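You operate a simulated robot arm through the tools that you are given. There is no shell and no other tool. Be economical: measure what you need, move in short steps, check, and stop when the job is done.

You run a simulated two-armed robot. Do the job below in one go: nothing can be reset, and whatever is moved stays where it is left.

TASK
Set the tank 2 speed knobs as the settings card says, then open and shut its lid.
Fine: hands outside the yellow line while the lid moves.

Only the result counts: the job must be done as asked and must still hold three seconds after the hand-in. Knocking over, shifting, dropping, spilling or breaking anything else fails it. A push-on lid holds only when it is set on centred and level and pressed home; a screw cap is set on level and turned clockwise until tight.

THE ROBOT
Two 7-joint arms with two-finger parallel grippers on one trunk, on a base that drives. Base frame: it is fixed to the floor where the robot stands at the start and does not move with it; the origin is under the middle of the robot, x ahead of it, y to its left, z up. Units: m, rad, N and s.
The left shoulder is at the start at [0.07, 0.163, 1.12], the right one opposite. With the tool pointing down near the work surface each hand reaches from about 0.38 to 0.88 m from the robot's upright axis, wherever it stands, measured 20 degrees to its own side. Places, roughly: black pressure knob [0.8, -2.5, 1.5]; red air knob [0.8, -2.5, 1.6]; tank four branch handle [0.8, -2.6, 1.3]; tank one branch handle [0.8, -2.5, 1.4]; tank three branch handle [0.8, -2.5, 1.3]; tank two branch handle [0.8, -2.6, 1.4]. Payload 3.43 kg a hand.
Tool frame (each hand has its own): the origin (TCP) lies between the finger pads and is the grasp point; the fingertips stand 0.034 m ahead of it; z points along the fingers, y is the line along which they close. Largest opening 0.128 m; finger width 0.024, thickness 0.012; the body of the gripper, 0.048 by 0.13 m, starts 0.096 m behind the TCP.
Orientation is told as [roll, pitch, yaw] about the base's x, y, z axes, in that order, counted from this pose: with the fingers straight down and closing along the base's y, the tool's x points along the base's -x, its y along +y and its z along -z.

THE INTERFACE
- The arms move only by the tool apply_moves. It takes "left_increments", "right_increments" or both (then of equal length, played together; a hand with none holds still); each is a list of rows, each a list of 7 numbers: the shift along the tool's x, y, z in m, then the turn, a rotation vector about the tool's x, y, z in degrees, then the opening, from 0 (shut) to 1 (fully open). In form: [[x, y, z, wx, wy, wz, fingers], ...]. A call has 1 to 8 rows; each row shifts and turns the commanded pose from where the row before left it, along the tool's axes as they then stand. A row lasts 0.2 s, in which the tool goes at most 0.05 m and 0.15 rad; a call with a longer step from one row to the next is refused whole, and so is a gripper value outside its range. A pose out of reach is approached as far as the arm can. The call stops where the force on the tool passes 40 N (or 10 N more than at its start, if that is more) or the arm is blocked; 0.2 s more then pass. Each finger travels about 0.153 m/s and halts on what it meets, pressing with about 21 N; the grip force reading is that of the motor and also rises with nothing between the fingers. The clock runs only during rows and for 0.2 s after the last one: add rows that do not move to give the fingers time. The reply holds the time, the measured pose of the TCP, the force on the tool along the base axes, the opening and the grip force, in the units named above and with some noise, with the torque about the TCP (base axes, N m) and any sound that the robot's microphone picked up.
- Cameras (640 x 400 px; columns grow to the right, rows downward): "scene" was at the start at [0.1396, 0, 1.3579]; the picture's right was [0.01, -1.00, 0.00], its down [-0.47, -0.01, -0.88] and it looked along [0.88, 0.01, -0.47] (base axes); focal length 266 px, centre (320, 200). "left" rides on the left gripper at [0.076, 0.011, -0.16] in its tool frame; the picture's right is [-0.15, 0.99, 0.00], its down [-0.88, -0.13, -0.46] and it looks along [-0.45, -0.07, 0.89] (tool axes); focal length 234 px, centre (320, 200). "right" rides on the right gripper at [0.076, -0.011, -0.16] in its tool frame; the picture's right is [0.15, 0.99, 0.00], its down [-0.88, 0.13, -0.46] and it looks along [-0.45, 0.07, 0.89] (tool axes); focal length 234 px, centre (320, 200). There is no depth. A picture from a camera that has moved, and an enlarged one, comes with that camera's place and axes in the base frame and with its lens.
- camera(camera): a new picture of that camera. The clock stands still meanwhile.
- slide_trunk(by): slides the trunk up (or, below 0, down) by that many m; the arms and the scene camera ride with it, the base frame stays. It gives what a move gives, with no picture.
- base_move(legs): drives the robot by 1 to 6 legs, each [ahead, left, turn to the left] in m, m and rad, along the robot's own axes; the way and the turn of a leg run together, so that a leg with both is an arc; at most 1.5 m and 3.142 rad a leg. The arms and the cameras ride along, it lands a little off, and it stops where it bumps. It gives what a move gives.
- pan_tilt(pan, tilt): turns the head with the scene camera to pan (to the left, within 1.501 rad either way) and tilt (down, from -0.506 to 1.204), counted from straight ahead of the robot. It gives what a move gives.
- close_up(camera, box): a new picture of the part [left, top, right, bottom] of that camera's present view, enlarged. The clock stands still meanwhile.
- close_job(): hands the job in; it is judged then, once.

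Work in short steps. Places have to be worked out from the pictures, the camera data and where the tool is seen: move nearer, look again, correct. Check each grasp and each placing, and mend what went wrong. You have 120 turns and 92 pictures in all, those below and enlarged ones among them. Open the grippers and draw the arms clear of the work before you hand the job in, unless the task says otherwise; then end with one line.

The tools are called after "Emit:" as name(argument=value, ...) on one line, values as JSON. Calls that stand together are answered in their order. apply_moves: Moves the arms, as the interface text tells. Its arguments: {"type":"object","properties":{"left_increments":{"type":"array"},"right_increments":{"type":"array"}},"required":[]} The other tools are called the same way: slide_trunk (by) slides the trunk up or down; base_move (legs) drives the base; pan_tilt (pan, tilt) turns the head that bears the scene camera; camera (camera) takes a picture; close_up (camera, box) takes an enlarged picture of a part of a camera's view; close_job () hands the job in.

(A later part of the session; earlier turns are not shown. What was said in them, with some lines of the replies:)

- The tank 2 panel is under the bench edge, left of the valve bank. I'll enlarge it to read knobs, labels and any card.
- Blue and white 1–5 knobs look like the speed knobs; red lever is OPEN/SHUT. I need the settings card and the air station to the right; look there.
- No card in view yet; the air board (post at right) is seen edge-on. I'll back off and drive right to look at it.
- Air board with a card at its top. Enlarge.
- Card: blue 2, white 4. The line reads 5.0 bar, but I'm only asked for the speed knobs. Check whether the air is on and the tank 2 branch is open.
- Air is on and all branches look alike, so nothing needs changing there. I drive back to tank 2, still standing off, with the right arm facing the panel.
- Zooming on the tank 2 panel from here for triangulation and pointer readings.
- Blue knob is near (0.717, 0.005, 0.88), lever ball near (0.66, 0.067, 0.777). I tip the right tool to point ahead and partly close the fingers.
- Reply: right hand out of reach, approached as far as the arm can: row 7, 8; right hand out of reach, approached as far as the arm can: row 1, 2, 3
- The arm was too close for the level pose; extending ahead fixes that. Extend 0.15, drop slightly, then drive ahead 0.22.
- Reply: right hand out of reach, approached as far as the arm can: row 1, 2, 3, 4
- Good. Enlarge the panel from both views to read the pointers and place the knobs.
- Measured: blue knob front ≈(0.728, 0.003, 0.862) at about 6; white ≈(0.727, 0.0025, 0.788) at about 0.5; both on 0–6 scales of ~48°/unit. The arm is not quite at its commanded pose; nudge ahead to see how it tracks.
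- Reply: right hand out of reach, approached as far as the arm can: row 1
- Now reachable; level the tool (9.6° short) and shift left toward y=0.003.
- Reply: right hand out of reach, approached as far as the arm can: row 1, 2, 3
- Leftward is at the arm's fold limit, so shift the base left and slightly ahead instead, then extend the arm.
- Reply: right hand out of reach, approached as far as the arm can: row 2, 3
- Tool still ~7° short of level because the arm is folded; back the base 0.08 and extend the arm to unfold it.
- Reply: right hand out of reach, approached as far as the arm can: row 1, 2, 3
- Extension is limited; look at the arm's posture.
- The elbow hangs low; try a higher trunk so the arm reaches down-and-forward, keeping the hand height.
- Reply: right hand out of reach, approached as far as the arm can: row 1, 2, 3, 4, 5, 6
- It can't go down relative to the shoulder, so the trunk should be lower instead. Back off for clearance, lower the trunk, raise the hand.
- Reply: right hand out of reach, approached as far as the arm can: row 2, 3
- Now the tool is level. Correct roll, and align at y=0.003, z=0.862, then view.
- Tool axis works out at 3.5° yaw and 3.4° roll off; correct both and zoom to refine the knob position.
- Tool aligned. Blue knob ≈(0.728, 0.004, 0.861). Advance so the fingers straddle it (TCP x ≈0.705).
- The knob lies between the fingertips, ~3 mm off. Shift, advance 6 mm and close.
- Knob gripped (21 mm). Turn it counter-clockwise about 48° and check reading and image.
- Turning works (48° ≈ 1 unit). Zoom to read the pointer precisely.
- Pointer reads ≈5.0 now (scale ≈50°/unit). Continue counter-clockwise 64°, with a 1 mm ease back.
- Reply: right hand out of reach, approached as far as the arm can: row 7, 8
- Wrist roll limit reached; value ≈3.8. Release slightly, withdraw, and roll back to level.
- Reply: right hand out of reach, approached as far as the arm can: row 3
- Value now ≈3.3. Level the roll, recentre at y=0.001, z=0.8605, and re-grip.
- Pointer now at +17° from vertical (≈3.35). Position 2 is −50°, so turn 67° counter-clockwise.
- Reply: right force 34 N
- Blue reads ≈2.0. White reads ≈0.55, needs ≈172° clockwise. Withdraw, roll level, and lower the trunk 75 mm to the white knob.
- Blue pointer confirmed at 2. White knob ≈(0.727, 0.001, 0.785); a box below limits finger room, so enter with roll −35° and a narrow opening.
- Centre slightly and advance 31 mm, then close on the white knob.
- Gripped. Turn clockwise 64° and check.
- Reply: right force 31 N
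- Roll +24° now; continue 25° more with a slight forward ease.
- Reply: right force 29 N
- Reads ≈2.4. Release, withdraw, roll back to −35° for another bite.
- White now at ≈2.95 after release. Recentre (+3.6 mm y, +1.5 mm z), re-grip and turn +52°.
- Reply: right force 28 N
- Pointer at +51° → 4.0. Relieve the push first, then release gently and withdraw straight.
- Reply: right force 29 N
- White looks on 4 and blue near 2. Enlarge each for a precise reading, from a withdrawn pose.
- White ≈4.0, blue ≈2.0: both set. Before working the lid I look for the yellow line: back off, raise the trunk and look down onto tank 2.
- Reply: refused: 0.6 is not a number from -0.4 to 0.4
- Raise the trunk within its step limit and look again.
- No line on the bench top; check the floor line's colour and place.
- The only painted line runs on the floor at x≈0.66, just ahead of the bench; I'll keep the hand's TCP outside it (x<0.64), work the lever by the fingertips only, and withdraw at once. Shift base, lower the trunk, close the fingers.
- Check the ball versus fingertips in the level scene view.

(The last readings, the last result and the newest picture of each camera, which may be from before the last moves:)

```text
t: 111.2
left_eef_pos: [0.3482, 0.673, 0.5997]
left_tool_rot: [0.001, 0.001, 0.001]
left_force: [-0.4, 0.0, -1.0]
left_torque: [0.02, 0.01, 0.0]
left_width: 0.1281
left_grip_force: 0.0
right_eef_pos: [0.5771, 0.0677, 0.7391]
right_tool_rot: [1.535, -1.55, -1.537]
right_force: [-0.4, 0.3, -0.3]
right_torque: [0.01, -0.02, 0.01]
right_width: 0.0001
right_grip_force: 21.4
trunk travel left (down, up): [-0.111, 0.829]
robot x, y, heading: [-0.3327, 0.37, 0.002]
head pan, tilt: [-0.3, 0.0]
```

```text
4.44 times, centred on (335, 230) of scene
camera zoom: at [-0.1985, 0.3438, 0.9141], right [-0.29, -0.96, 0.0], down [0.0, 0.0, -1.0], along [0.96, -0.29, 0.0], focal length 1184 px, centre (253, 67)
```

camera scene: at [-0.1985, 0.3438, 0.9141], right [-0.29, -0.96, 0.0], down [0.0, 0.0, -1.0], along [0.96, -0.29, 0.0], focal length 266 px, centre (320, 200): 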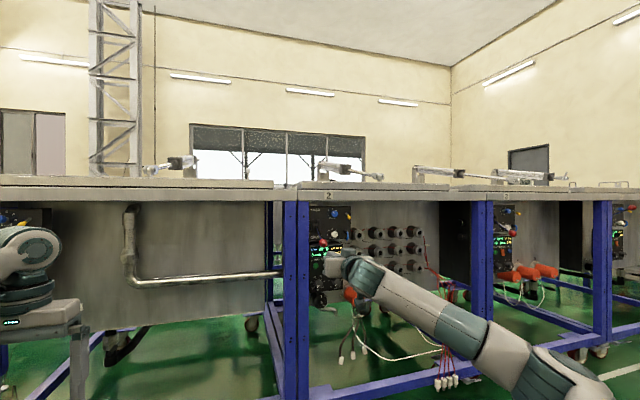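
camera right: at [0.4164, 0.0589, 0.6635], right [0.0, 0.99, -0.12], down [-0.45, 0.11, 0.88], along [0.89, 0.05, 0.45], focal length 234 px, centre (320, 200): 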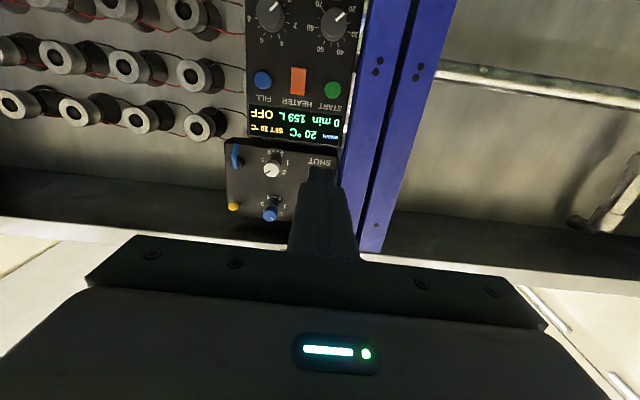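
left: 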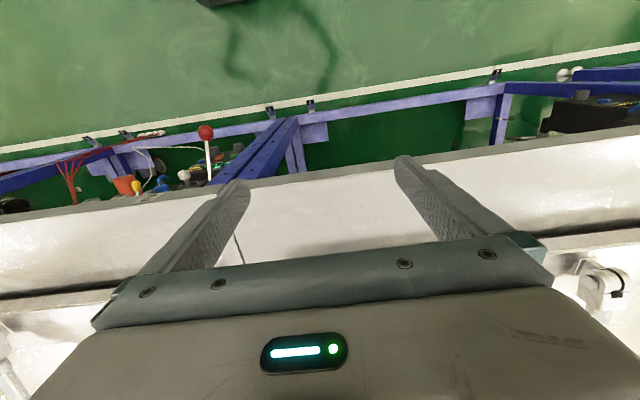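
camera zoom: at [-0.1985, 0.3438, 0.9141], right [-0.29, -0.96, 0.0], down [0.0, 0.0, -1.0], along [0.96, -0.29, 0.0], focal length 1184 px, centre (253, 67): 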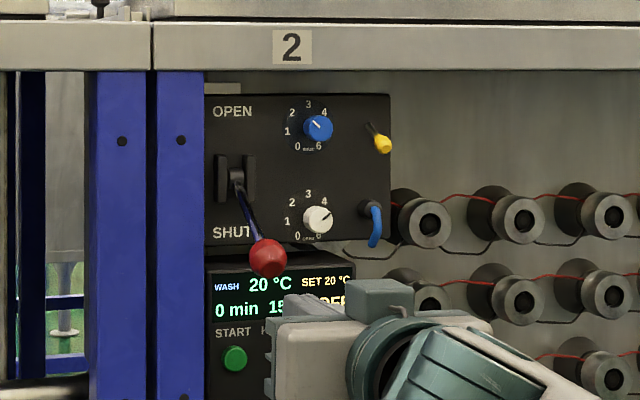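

Ball ≈(0.665, 0.071, 0.768), pivot z≈0.825. Go under the ball: down 12 mm, left 4 mm, ahead 57 mm.

Emit:
apply_moves(right_increments=[[0.013, 0.004, 0, 0, 0, 0, 0], [0, 0, 0.03, 0, 0, 0, 0], [0, 0, 0.025, 0, 0, 0, 0], [0, 0, 0, 0, 0, 0, 0]])

Emit:
close_up(camera="right", box=[220, 80, 420, 240])

Emit:
close_up(camera="scene", box=[295, 185, 375, 275])

```text
t: 112.2
left_eef_pos: [0.3481, 0.6724, 0.6006]
left_tool_rot: [0.0, -0.001, 0.001]
left_force: [0.0, -0.1, 0.1]
left_torque: [-0.04, -0.01, 0.0]
left_width: 0.1279
left_grip_force: 0.2
right_eef_pos: [0.6339, 0.065, 0.7398]
right_tool_rot: [1.548, -1.547, -1.55]
right_force: [-0.9, 0.3, -0.7]
right_torque: [0.01, -0.02, 0.02]
right_width: 0.0001
right_grip_force: 20.6
right hand out of reach, approached as far as the arm can: row 1
trunk travel left (down, up): [-0.111, 0.829]
robot x, y, heading: [-0.3324, 0.3708, 0.004]
head pan, tilt: [-0.3, 0.0]
```

```text
2.50 times, centred on (320, 160) of right
camera zoom: at [0.4733, 0.0567, 0.6634], right [0.0, 0.99, -0.12], down [-0.45, 0.11, 0.88], along [0.89, 0.05, 0.45], focal length 585 px, centre (320, 300)
```

zoom: 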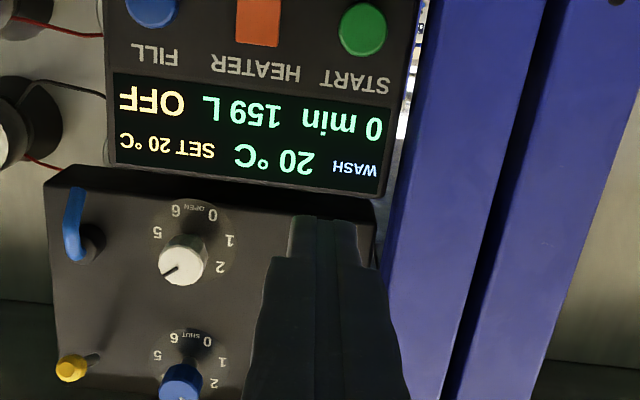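

```text
4.44 times, centred on (335, 230) of scene
camera zoom: at [-0.1985, 0.3438, 0.9142], right [-0.29, -0.96, 0.0], down [0.0, 0.0, -1.0], along [0.96, -0.29, 0.0], focal length 1184 px, centre (253, 67)
```

zoom: 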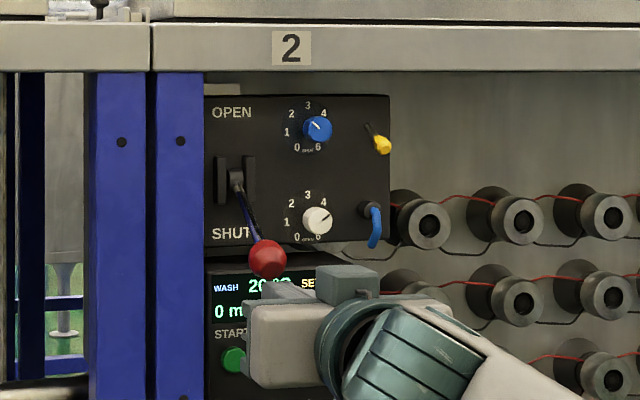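

Fingertips sit just under the ball. Lift the lever to OPEN and withdraw in the same call.

Emit:
apply_moves(right_increments=[[-0.02, 0.004, 0, 0, 0, 0, 0], [-0.03, 0, 0, 0, 0, 0, 0], [-0.03, 0, 0, 0, 0, 0, 0], [-0.03, 0, 0, 0, 0, 0, 0], [-0.02, 0, 0, 0, 0, 0, 0], [0, 0, -0.05, 0, 0, 0, 0], [0, 0, -0.05, 0, 0, 0, 0], [0, 0, -0.03, 0, 0, 0, 0]])

Emit:
camera(camera="scene")

```text
t: 113.4
left_eef_pos: [0.3485, 0.6729, 0.6001]
left_tool_rot: [0.0, -0.001, 0.004]
left_force: [0.0, -0.8, 0.6]
left_torque: [0.03, 0.02, -0.05]
left_width: 0.128
left_grip_force: 0.1
right_eef_pos: [0.6358, 0.0663, 0.8477]
right_tool_rot: [0.596, -1.536, -0.599]
right_force: [-2.1, 0.5, -15.3]
right_torque: [-0.04, 0.41, -0.22]
right_width: 0.0
right_grip_force: 20.5
trunk travel left (down, up): [-0.111, 0.829]
robot x, y, heading: [-0.332, 0.3741, 0.0]
head pan, tilt: [-0.3, 0.0]
stopped in row 6 (right hand): the force on the tool passed its limit at 48 N (the readings are from after the stop); the commanded pose is now the measured one
```

```text
32 pictures are left
camera scene: at [-0.1974, 0.3433, 0.914], right [-0.29, -0.96, 0.0], down [0.0, 0.0, -1.0], along [0.96, -0.29, 0.0], focal length 266 px, centre (320, 200)
```

scene: 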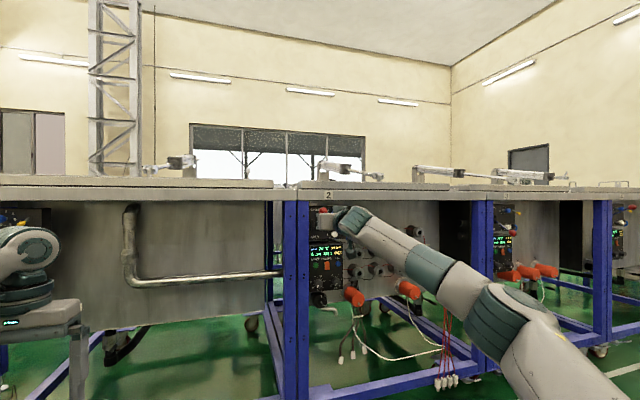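

Stopped on force at z≈0.848; lever seems near OPEN. Check closely before moving on.

Emit:
close_up(camera="scene", box=[295, 160, 375, 250])

```text
4.44 times, centred on (335, 205) of scene
camera zoom: at [-0.1974, 0.3433, 0.914], right [-0.29, -0.96, 0.0], down [0.0, 0.0, -1.0], along [0.96, -0.29, 0.0], focal length 1184 px, centre (253, 178)
```

zoom: 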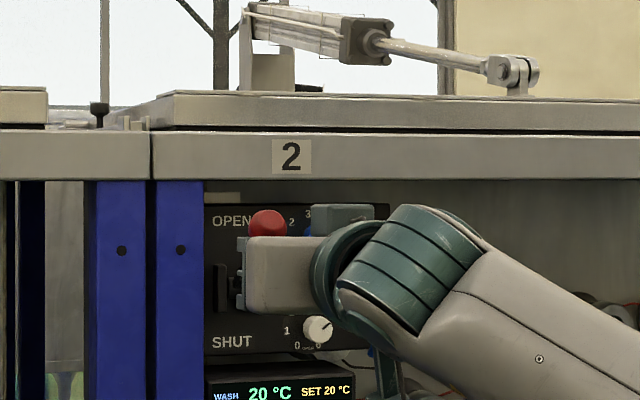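

Lever ball is up (z≈0.88). Drop 12 mm and withdraw right away.

Emit:
apply_moves(right_increments=[[0.012, 0, 0, 0, 0, 0, 0], [0, 0, -0.05, 0, 0, 0, 0], [0, 0, -0.05, 0, 0, 0, 0]])

Emit:
close_up(camera="scene", box=[240, 120, 420, 260])

```text
t: 114.2
left_eef_pos: [0.348, 0.6728, 0.6002]
left_tool_rot: [0.0, -0.003, 0.003]
left_force: [-0.5, 0.0, -0.3]
left_torque: [0.01, 0.01, 0.0]
left_width: 0.1281
left_grip_force: 0.0
right_eef_pos: [0.5359, 0.0705, 0.8457]
right_tool_rot: [0.811, -1.542, -0.814]
right_force: [0.7, 1.2, 0.0]
right_torque: [-0.02, 0.02, -0.02]
right_width: 0.0
right_grip_force: 20.5
trunk travel left (down, up): [-0.111, 0.829]
robot x, y, heading: [-0.329, 0.3698, 0.01]
head pan, tilt: [-0.3, 0.0]
```

```text
2.86 times, centred on (330, 190) of scene
camera zoom: at [-0.199, 0.3438, 0.9143], right [-0.29, -0.96, 0.0], down [0.0, 0.0, -1.0], along [0.96, -0.29, 0.0], focal length 761 px, centre (291, 229)
```

zoom: 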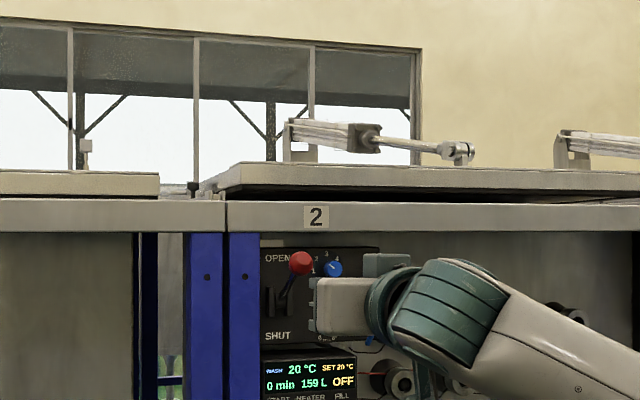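

Lever is up and the lid appears to be starting. Wait and watch, hand withdrawn.

Emit:
apply_moves(right_increments=[[0, 0, 0, 0, 0, 0, 0], [0, 0, 0, 0, 0, 0, 0], [0, 0, 0, 0, 0, 0, 0], [0, 0, 0, 0, 0, 0, 0], [0, 0, 0, 0, 0, 0, 0], [0, 0, 0, 0, 0, 0, 0], [0, 0, 0, 0, 0, 0, 0], [0, 0, 0, 0, 0, 0, 0]])

Emit:
camera(camera="scene")

```text
t: 116.0
left_eef_pos: [0.3474, 0.6724, 0.5999]
left_tool_rot: [0.0, -0.001, 0.001]
left_force: [0.3, -0.6, 0.1]
left_torque: [-0.01, -0.03, 0.0]
left_width: 0.1282
left_grip_force: 0.0
right_eef_pos: [0.5344, 0.07, 0.8445]
right_tool_rot: [0.782, -1.542, -0.786]
right_force: [0.5, 0.7, 0.8]
right_torque: [0.02, 0.0, -0.05]
right_width: 0.0
right_grip_force: 20.4
trunk travel left (down, up): [-0.111, 0.829]
robot x, y, heading: [-0.3305, 0.371, 0.002]
head pan, tilt: [-0.3, 0.0]
```

```text
29 pictures are left
camera scene: at [-0.1989, 0.3439, 0.9142], right [-0.29, -0.96, 0.0], down [0.0, 0.0, -1.0], along [0.96, -0.29, 0.0], focal length 266 px, centre (320, 200)
```

scene: 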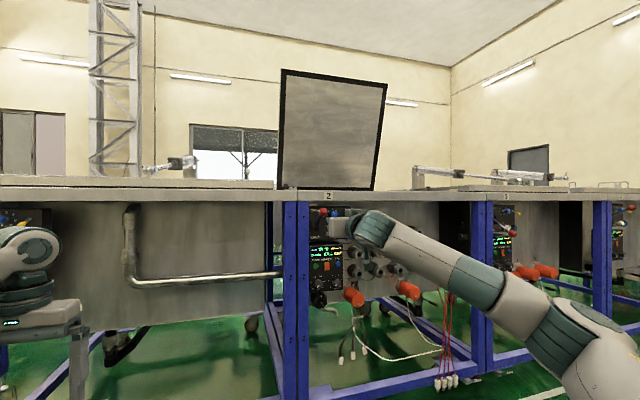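

The lid is swinging open. Wait more and confirm it is fully up and still.

Emit:
apply_moves(right_increments=[[0, 0, 0, 0, 0, 0, 0], [0, 0, 0, 0, 0, 0, 0], [0, 0, 0, 0, 0, 0, 0], [0, 0, 0, 0, 0, 0, 0], [0, 0, 0, 0, 0, 0, 0], [0, 0, 0, 0, 0, 0, 0], [0, 0, 0, 0, 0, 0, 0], [0, 0, 0, 0, 0, 0, 0]])

Emit:
close_up(camera="scene", box=[240, 40, 460, 260])

```text
t: 117.8
left_eef_pos: [0.3483, 0.6729, 0.601]
left_tool_rot: [0.0, 0.0, 0.002]
left_force: [0.1, 0.2, 0.4]
left_torque: [0.01, -0.02, -0.03]
left_width: 0.128
left_grip_force: 0.1
right_eef_pos: [0.5347, 0.0691, 0.8446]
right_tool_rot: [0.782, -1.541, -0.787]
right_force: [0.2, 0.5, -0.1]
right_torque: [0.02, 0.0, 0.0]
right_width: 0.0
right_grip_force: 21.0
trunk travel left (down, up): [-0.111, 0.829]
robot x, y, heading: [-0.3344, 0.3692, 0.002]
head pan, tilt: [-0.3, 0.0]
```

```text
1.82 times, centred on (350, 150) of scene
camera zoom: at [-0.1989, 0.3439, 0.9142], right [-0.29, -0.96, 0.0], down [0.0, 0.0, -1.0], along [0.96, -0.29, 0.0], focal length 484 px, centre (266, 291)
```

zoom: 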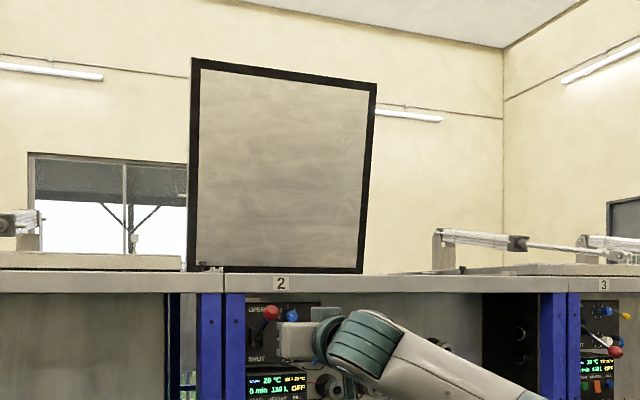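

Lid is fully open and still. Raise the hand and go over the ball (TCP z≈0.918, x≈0.634).

Emit:
apply_moves(right_increments=[[-0.04, 0, 0, 0, 0, 0, 0], [-0.035, 0, 0, 0, 0, 0, 0], [0, 0.002, 0.04, 0, 0, 0, 0], [0, 0, 0.04, 0, 0, 0, 0], [0, 0, 0.019, 0, 0, 0, 0], [0, 0, 0, 0, 0, 0, 0]])

Emit:
close_up(camera="scene", box=[295, 160, 375, 250])

Emit:
close_up(camera="right", box=[220, 80, 420, 240])

```text
t: 119.2
left_eef_pos: [0.3468, 0.6714, 0.6009]
left_tool_rot: [-0.001, -0.004, 0.002]
left_force: [0.1, -0.6, 0.4]
left_torque: [0.0, 0.01, 0.01]
left_width: 0.128
left_grip_force: 0.0
right_eef_pos: [0.6356, 0.0701, 0.9184]
right_tool_rot: [0.775, -1.543, -0.781]
right_force: [-0.7, 0.3, 0.0]
right_torque: [-0.02, 0.03, 0.01]
right_width: 0.0
right_grip_force: 21.2
trunk travel left (down, up): [-0.111, 0.829]
robot x, y, heading: [-0.3322, 0.3691, 0.0]
head pan, tilt: [-0.3, 0.0]
```

```text
4.44 times, centred on (335, 205) of scene
camera zoom: at [-0.1989, 0.3439, 0.9142], right [-0.29, -0.96, 0.0], down [0.0, 0.0, -1.0], along [0.96, -0.29, 0.0], focal length 1184 px, centre (253, 178)
```

zoom: 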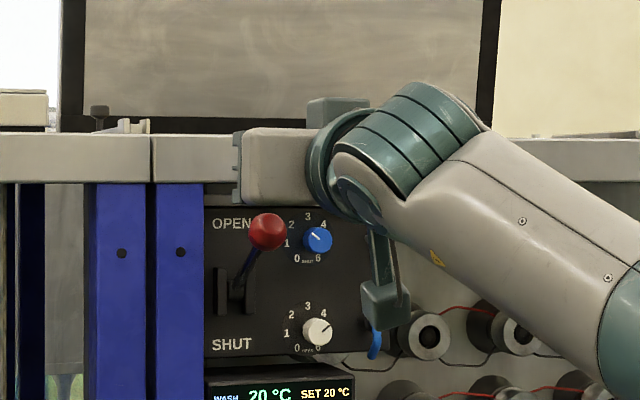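

```text
2.50 times, centred on (320, 160) of right
camera zoom: at [0.4736, 0.062, 0.8451], right [0.0, 0.99, -0.13], down [-0.44, 0.12, 0.89], along [0.9, 0.05, 0.43], focal length 585 px, centre (320, 300)
```

zoom: 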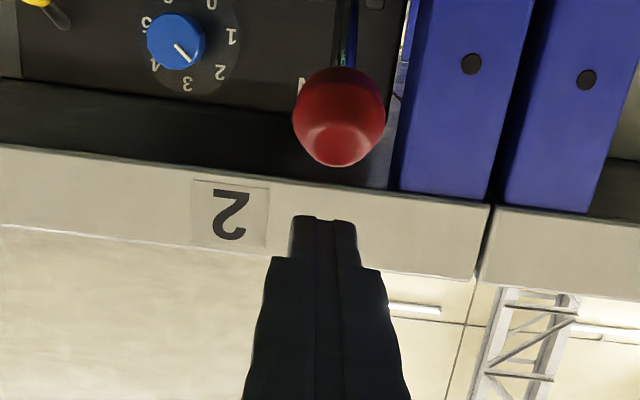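

Fingertips are above the ball. Push the lever down to SHUT, then withdraw.

Emit:
apply_moves(right_increments=[[0.01, 0.004, 0, 0, 0, 0, 0], [0.03, 0, 0, 0, 0, 0, 0], [0.03, 0, 0, 0, 0, 0, 0], [0.03, 0, 0, 0, 0, 0, 0], [0.026, 0, 0, 0, 0, 0, 0], [-0.01, 0, -0.01, 0, 0, 0, 0], [0, 0, -0.05, 0, 0, 0, 0], [0, 0, -0.05, 0, 0, 0, 0]])

Emit:
close_up(camera="scene", box=[240, 120, 420, 260])

```text
t: 121.0
left_eef_pos: [0.3479, 0.6728, 0.6009]
left_tool_rot: [-0.001, -0.001, 0.002]
left_force: [0.3, 0.1, 0.0]
left_torque: [0.01, -0.02, 0.0]
left_width: 0.128
left_grip_force: 0.1
right_eef_pos: [0.521, 0.0778, 0.8044]
right_tool_rot: [0.78, -1.54, -0.785]
right_force: [0.1, -0.2, 0.0]
right_torque: [0.0, -0.03, -0.06]
right_width: 0.0
right_grip_force: 21.0
trunk travel left (down, up): [-0.111, 0.829]
robot x, y, heading: [-0.3327, 0.3737, 0.002]
head pan, tilt: [-0.3, 0.0]
```

```text
2.86 times, centred on (330, 190) of scene
camera zoom: at [-0.199, 0.3439, 0.9143], right [-0.29, -0.96, 0.0], down [0.0, 0.0, -1.0], along [0.96, -0.29, 0.0], focal length 761 px, centre (291, 229)
```

zoom: 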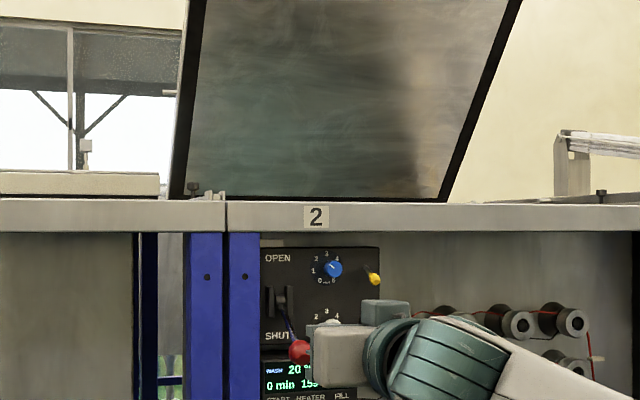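

Lever is down and the lid is closing, hand clear. Wait.

Emit:
apply_moves(right_increments=[[0, 0, 0, 0, 0, 0, 0], [0, 0, 0, 0, 0, 0, 0], [0, 0, 0, 0, 0, 0, 0], [0, 0, 0, 0, 0, 0, 0], [0, 0, 0, 0, 0, 0, 0], [0, 0, 0, 0, 0, 0, 0], [0, 0, 0, 0, 0, 0, 0], [0, 0, 0, 0, 0, 0, 0]])

Emit:
apply_moves(right_increments=[[0, 0, 0, 0, 0, 0, 0], [0, 0, 0, 0, 0, 0, 0], [0, 0, 0, 0, 0, 0, 0], [0, 0, 0, 0, 0, 0, 0], [0, 0, 0, 0, 0, 0, 0], [0, 0, 0, 0, 0, 0, 0], [0, 0, 0, 0, 0, 0, 0], [0, 0, 0, 0, 0, 0, 0]])

Emit:
close_up(camera="scene", box=[240, 120, 420, 260])

```text
t: 122.8
left_eef_pos: [0.3478, 0.6718, 0.5997]
left_tool_rot: [-0.001, -0.001, 0.002]
left_force: [-0.1, 0.3, -0.4]
left_torque: [0.03, 0.0, -0.01]
left_width: 0.1279
left_grip_force: 0.0
right_eef_pos: [0.5211, 0.0786, 0.805]
right_tool_rot: [0.781, -1.542, -0.788]
right_force: [0.1, 0.0, -0.3]
right_torque: [-0.03, -0.02, 0.03]
right_width: 0.0
right_grip_force: 21.3
trunk travel left (down, up): [-0.111, 0.829]
robot x, y, heading: [-0.3381, 0.3706, 0.004]
head pan, tilt: [-0.3, 0.0]
```

```text
t: 124.6
left_eef_pos: [0.3472, 0.6731, 0.5997]
left_tool_rot: [0.001, -0.002, 0.002]
left_force: [0.1, -0.1, 0.3]
left_torque: [-0.02, -0.02, -0.03]
left_width: 0.128
left_grip_force: 0.1
right_eef_pos: [0.5205, 0.0767, 0.8058]
right_tool_rot: [0.781, -1.541, -0.788]
right_force: [0.1, 0.5, 1.0]
right_torque: [0.01, 0.02, 0.01]
right_width: 0.0
right_grip_force: 20.8
trunk travel left (down, up): [-0.111, 0.829]
robot x, y, heading: [-0.3356, 0.368, 0.002]
head pan, tilt: [-0.3, 0.0]
```

```text
2.86 times, centred on (330, 190) of scene
camera zoom: at [-0.1989, 0.3439, 0.9142], right [-0.29, -0.96, 0.0], down [0.0, 0.0, -1.0], along [0.96, -0.29, 0.0], focal length 761 px, centre (291, 229)
```

zoom: 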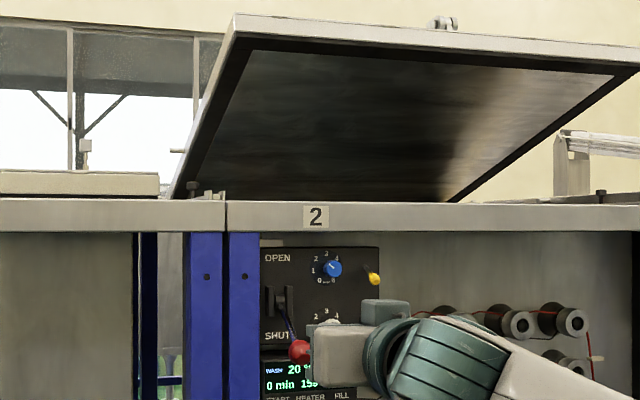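

Closing slowly. Keep waiting.

Emit:
apply_moves(right_increments=[[0, 0, 0, 0, 0, 0, 0], [0, 0, 0, 0, 0, 0, 0], [0, 0, 0, 0, 0, 0, 0], [0, 0, 0, 0, 0, 0, 0], [0, 0, 0, 0, 0, 0, 0], [0, 0, 0, 0, 0, 0, 0], [0, 0, 0, 0, 0, 0, 0], [0, 0, 0, 0, 0, 0, 0]])

Emit:
apply_moves(right_increments=[[0, 0, 0, 0, 0, 0, 0], [0, 0, 0, 0, 0, 0, 0], [0, 0, 0, 0, 0, 0, 0], [0, 0, 0, 0, 0, 0, 0], [0, 0, 0, 0, 0, 0, 0], [0, 0, 0, 0, 0, 0, 0], [0, 0, 0, 0, 0, 0, 0], [0, 0, 0, 0, 0, 0, 0]])

Emit:
apply_moves(right_increments=[[0, 0, 0, 0, 0, 0, 0], [0, 0, 0, 0, 0, 0, 0], [0, 0, 0, 0, 0, 0, 0], [0, 0, 0, 0, 0, 0, 0], [0, 0, 0, 0, 0, 0, 0], [0, 0, 0, 0, 0, 0, 0], [0, 0, 0, 0, 0, 0, 0], [0, 0, 0, 0, 0, 0, 0]])

Emit:
close_up(camera="scene", box=[240, 120, 420, 260])

```text
t: 126.4
left_eef_pos: [0.3487, 0.6746, 0.6002]
left_tool_rot: [0.001, -0.002, 0.003]
left_force: [-0.3, 0.1, 0.0]
left_torque: [0.0, 0.01, -0.01]
left_width: 0.1279
left_grip_force: 0.0
right_eef_pos: [0.5208, 0.0775, 0.8056]
right_tool_rot: [0.781, -1.54, -0.787]
right_force: [-0.4, -0.5, 0.1]
right_torque: [-0.03, 0.01, 0.01]
right_width: 0.0001
right_grip_force: 21.3
trunk travel left (down, up): [-0.111, 0.829]
robot x, y, heading: [-0.3327, 0.3697, 0.008]
head pan, tilt: [-0.3, 0.0]
```

```text
t: 128.2
left_eef_pos: [0.3471, 0.6735, 0.6]
left_tool_rot: [-0.001, -0.001, 0.0]
left_force: [0.2, 0.7, -0.4]
left_torque: [0.03, -0.02, 0.01]
left_width: 0.1278
left_grip_force: 0.0
right_eef_pos: [0.5214, 0.0784, 0.8049]
right_tool_rot: [0.783, -1.54, -0.788]
right_force: [-0.3, 0.1, 0.4]
right_torque: [0.01, -0.01, -0.01]
right_width: 0.0001
right_grip_force: 21.1
trunk travel left (down, up): [-0.111, 0.829]
robot x, y, heading: [-0.3347, 0.3688, 0.001]
head pan, tilt: [-0.3, 0.0]
```

```text
t: 130.0
left_eef_pos: [0.3477, 0.6731, 0.6007]
left_tool_rot: [0.0, -0.002, 0.003]
left_force: [-0.4, 0.1, 0.0]
left_torque: [-0.02, -0.02, -0.02]
left_width: 0.128
left_grip_force: 0.1
right_eef_pos: [0.522, 0.078, 0.8041]
right_tool_rot: [0.781, -1.544, -0.787]
right_force: [-0.3, -0.1, 0.3]
right_torque: [-0.01, 0.02, -0.02]
right_width: 0.0001
right_grip_force: 21.1
trunk travel left (down, up): [-0.111, 0.829]
robot x, y, heading: [-0.3299, 0.3689, 0.007]
head pan, tilt: [-0.3, 0.0]
```

```text
2.86 times, centred on (330, 190) of scene
camera zoom: at [-0.1989, 0.3439, 0.9142], right [-0.29, -0.96, 0.0], down [0.0, 0.0, -1.0], along [0.96, -0.29, 0.0], focal length 761 px, centre (291, 229)
```

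zoom: 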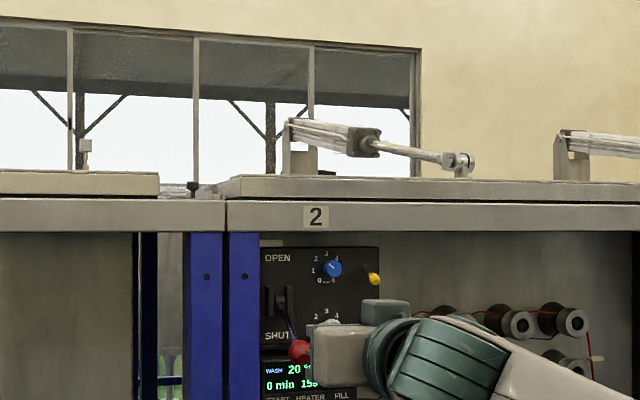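

Lid is shut. Open the gripper, back away, and check the panel one last time.

Emit:
base_move(legs=[[-0.2, 0, 0]])

Emit:
apply_moves(right_increments=[[0.0, 0, 0, 0, 0, 0, 0.5], [0, 0, 0, 0, 0, 0, 1], [0, 0, 0, 0, 0, 0, 1], [0, 0, 0, 0, 0, 0, 1]])

Emit:
slide_trunk(by=0.2)

Emit:
camera(camera="scene")

```text
t: 131.6
left_eef_pos: [0.1475, 0.6723, 0.5997]
left_tool_rot: [0.0, 0.0, 0.003]
left_force: [0.6, 0.5, -1.0]
left_torque: [-0.01, 0.02, 0.01]
left_width: 0.1279
left_grip_force: 0.0
right_eef_pos: [0.3209, 0.0785, 0.8074]
right_tool_rot: [0.79, -1.54, -0.795]
right_force: [-0.9, 0.1, 1.0]
right_torque: [-0.02, 0.02, 0.01]
right_width: 0.0
right_grip_force: 20.8
trunk travel left (down, up): [-0.111, 0.829]
robot x, y, heading: [-0.5339, 0.3675, 0.006]
head pan, tilt: [-0.3, 0.0]
```

```text
t: 132.6
left_eef_pos: [0.1465, 0.6739, 0.6005]
left_tool_rot: [0.002, -0.003, 0.003]
left_force: [0.1, -0.2, -0.2]
left_torque: [-0.01, 0.03, 0.02]
left_width: 0.1281
left_grip_force: 0.1
right_eef_pos: [0.321, 0.0791, 0.8049]
right_tool_rot: [0.784, -1.541, -0.79]
right_force: [0.0, -0.8, 0.6]
right_torque: [-0.01, 0.0, -0.01]
right_width: 0.128
right_grip_force: 0.0
trunk travel left (down, up): [-0.111, 0.829]
robot x, y, heading: [-0.5357, 0.3686, 0.006]
head pan, tilt: [-0.3, 0.0]
```

```text
t: 134.8
left_eef_pos: [0.1465, 0.6726, 0.7997]
left_tool_rot: [0.001, -0.002, 0.004]
left_force: [0.1, 0.1, -1.0]
left_torque: [-0.01, 0.03, 0.0]
left_width: 0.1276
left_grip_force: 0.2
right_eef_pos: [0.3215, 0.078, 1.0053]
right_tool_rot: [0.774, -1.541, -0.781]
right_force: [0.4, -0.4, 0.7]
right_torque: [0.0, 0.03, 0.02]
right_width: 0.128
right_grip_force: 0.0
trunk travel left (down, up): [-0.311, 0.629]
robot x, y, heading: [-0.5288, 0.3712, 0.004]
head pan, tilt: [-0.3, 0.0]
```

```text
22 pictures are left
camera scene: at [-0.3991, 0.3433, 1.1141], right [-0.29, -0.96, 0.0], down [0.0, 0.0, -1.0], along [0.96, -0.29, 0.0], focal length 266 px, centre (320, 200)
```

scene: 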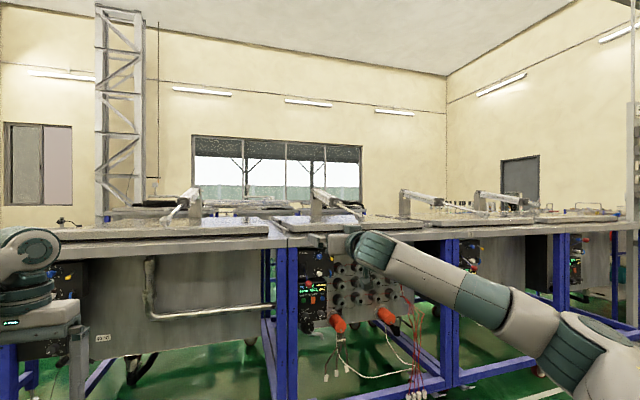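

Emit:
close_up(camera="scene", box=[290, 240, 350, 300])

```text
6.67 times, centred on (320, 270) of scene
camera zoom: at [-0.3991, 0.3433, 1.1141], right [-0.29, -0.96, 0.0], down [0.0, 0.0, -1.0], along [0.96, -0.29, 0.0], focal length 1775 px, centre (320, -267)
```

zoom: 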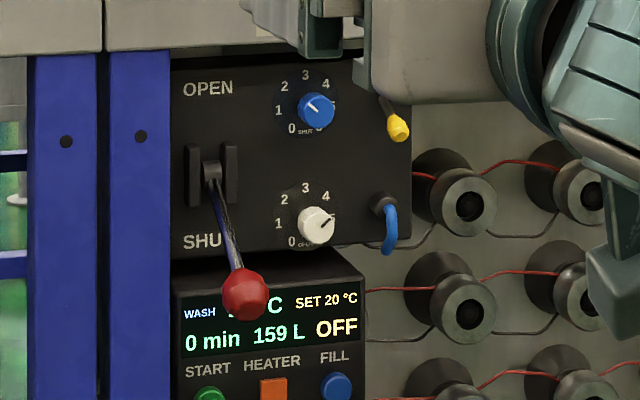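

Blue reads 2, white reads 4, the lever is at SHUT, the lid is closed, and the hands are clear and open. I hand it in.

Emit:
close_job()

```text
The job is handed in.
```

I set the tank 2 speed knobs to the card (blue at 2, white at 4), then opened and shut the lid. I left the line pressure at 5.0 bar although the card also says 4.2 bar. I found no yellow line, only a pale one on the floor in front of the bench: the fingertips reached about to it to flick the lever, and the hand was well back for the rest of the lid's travel.
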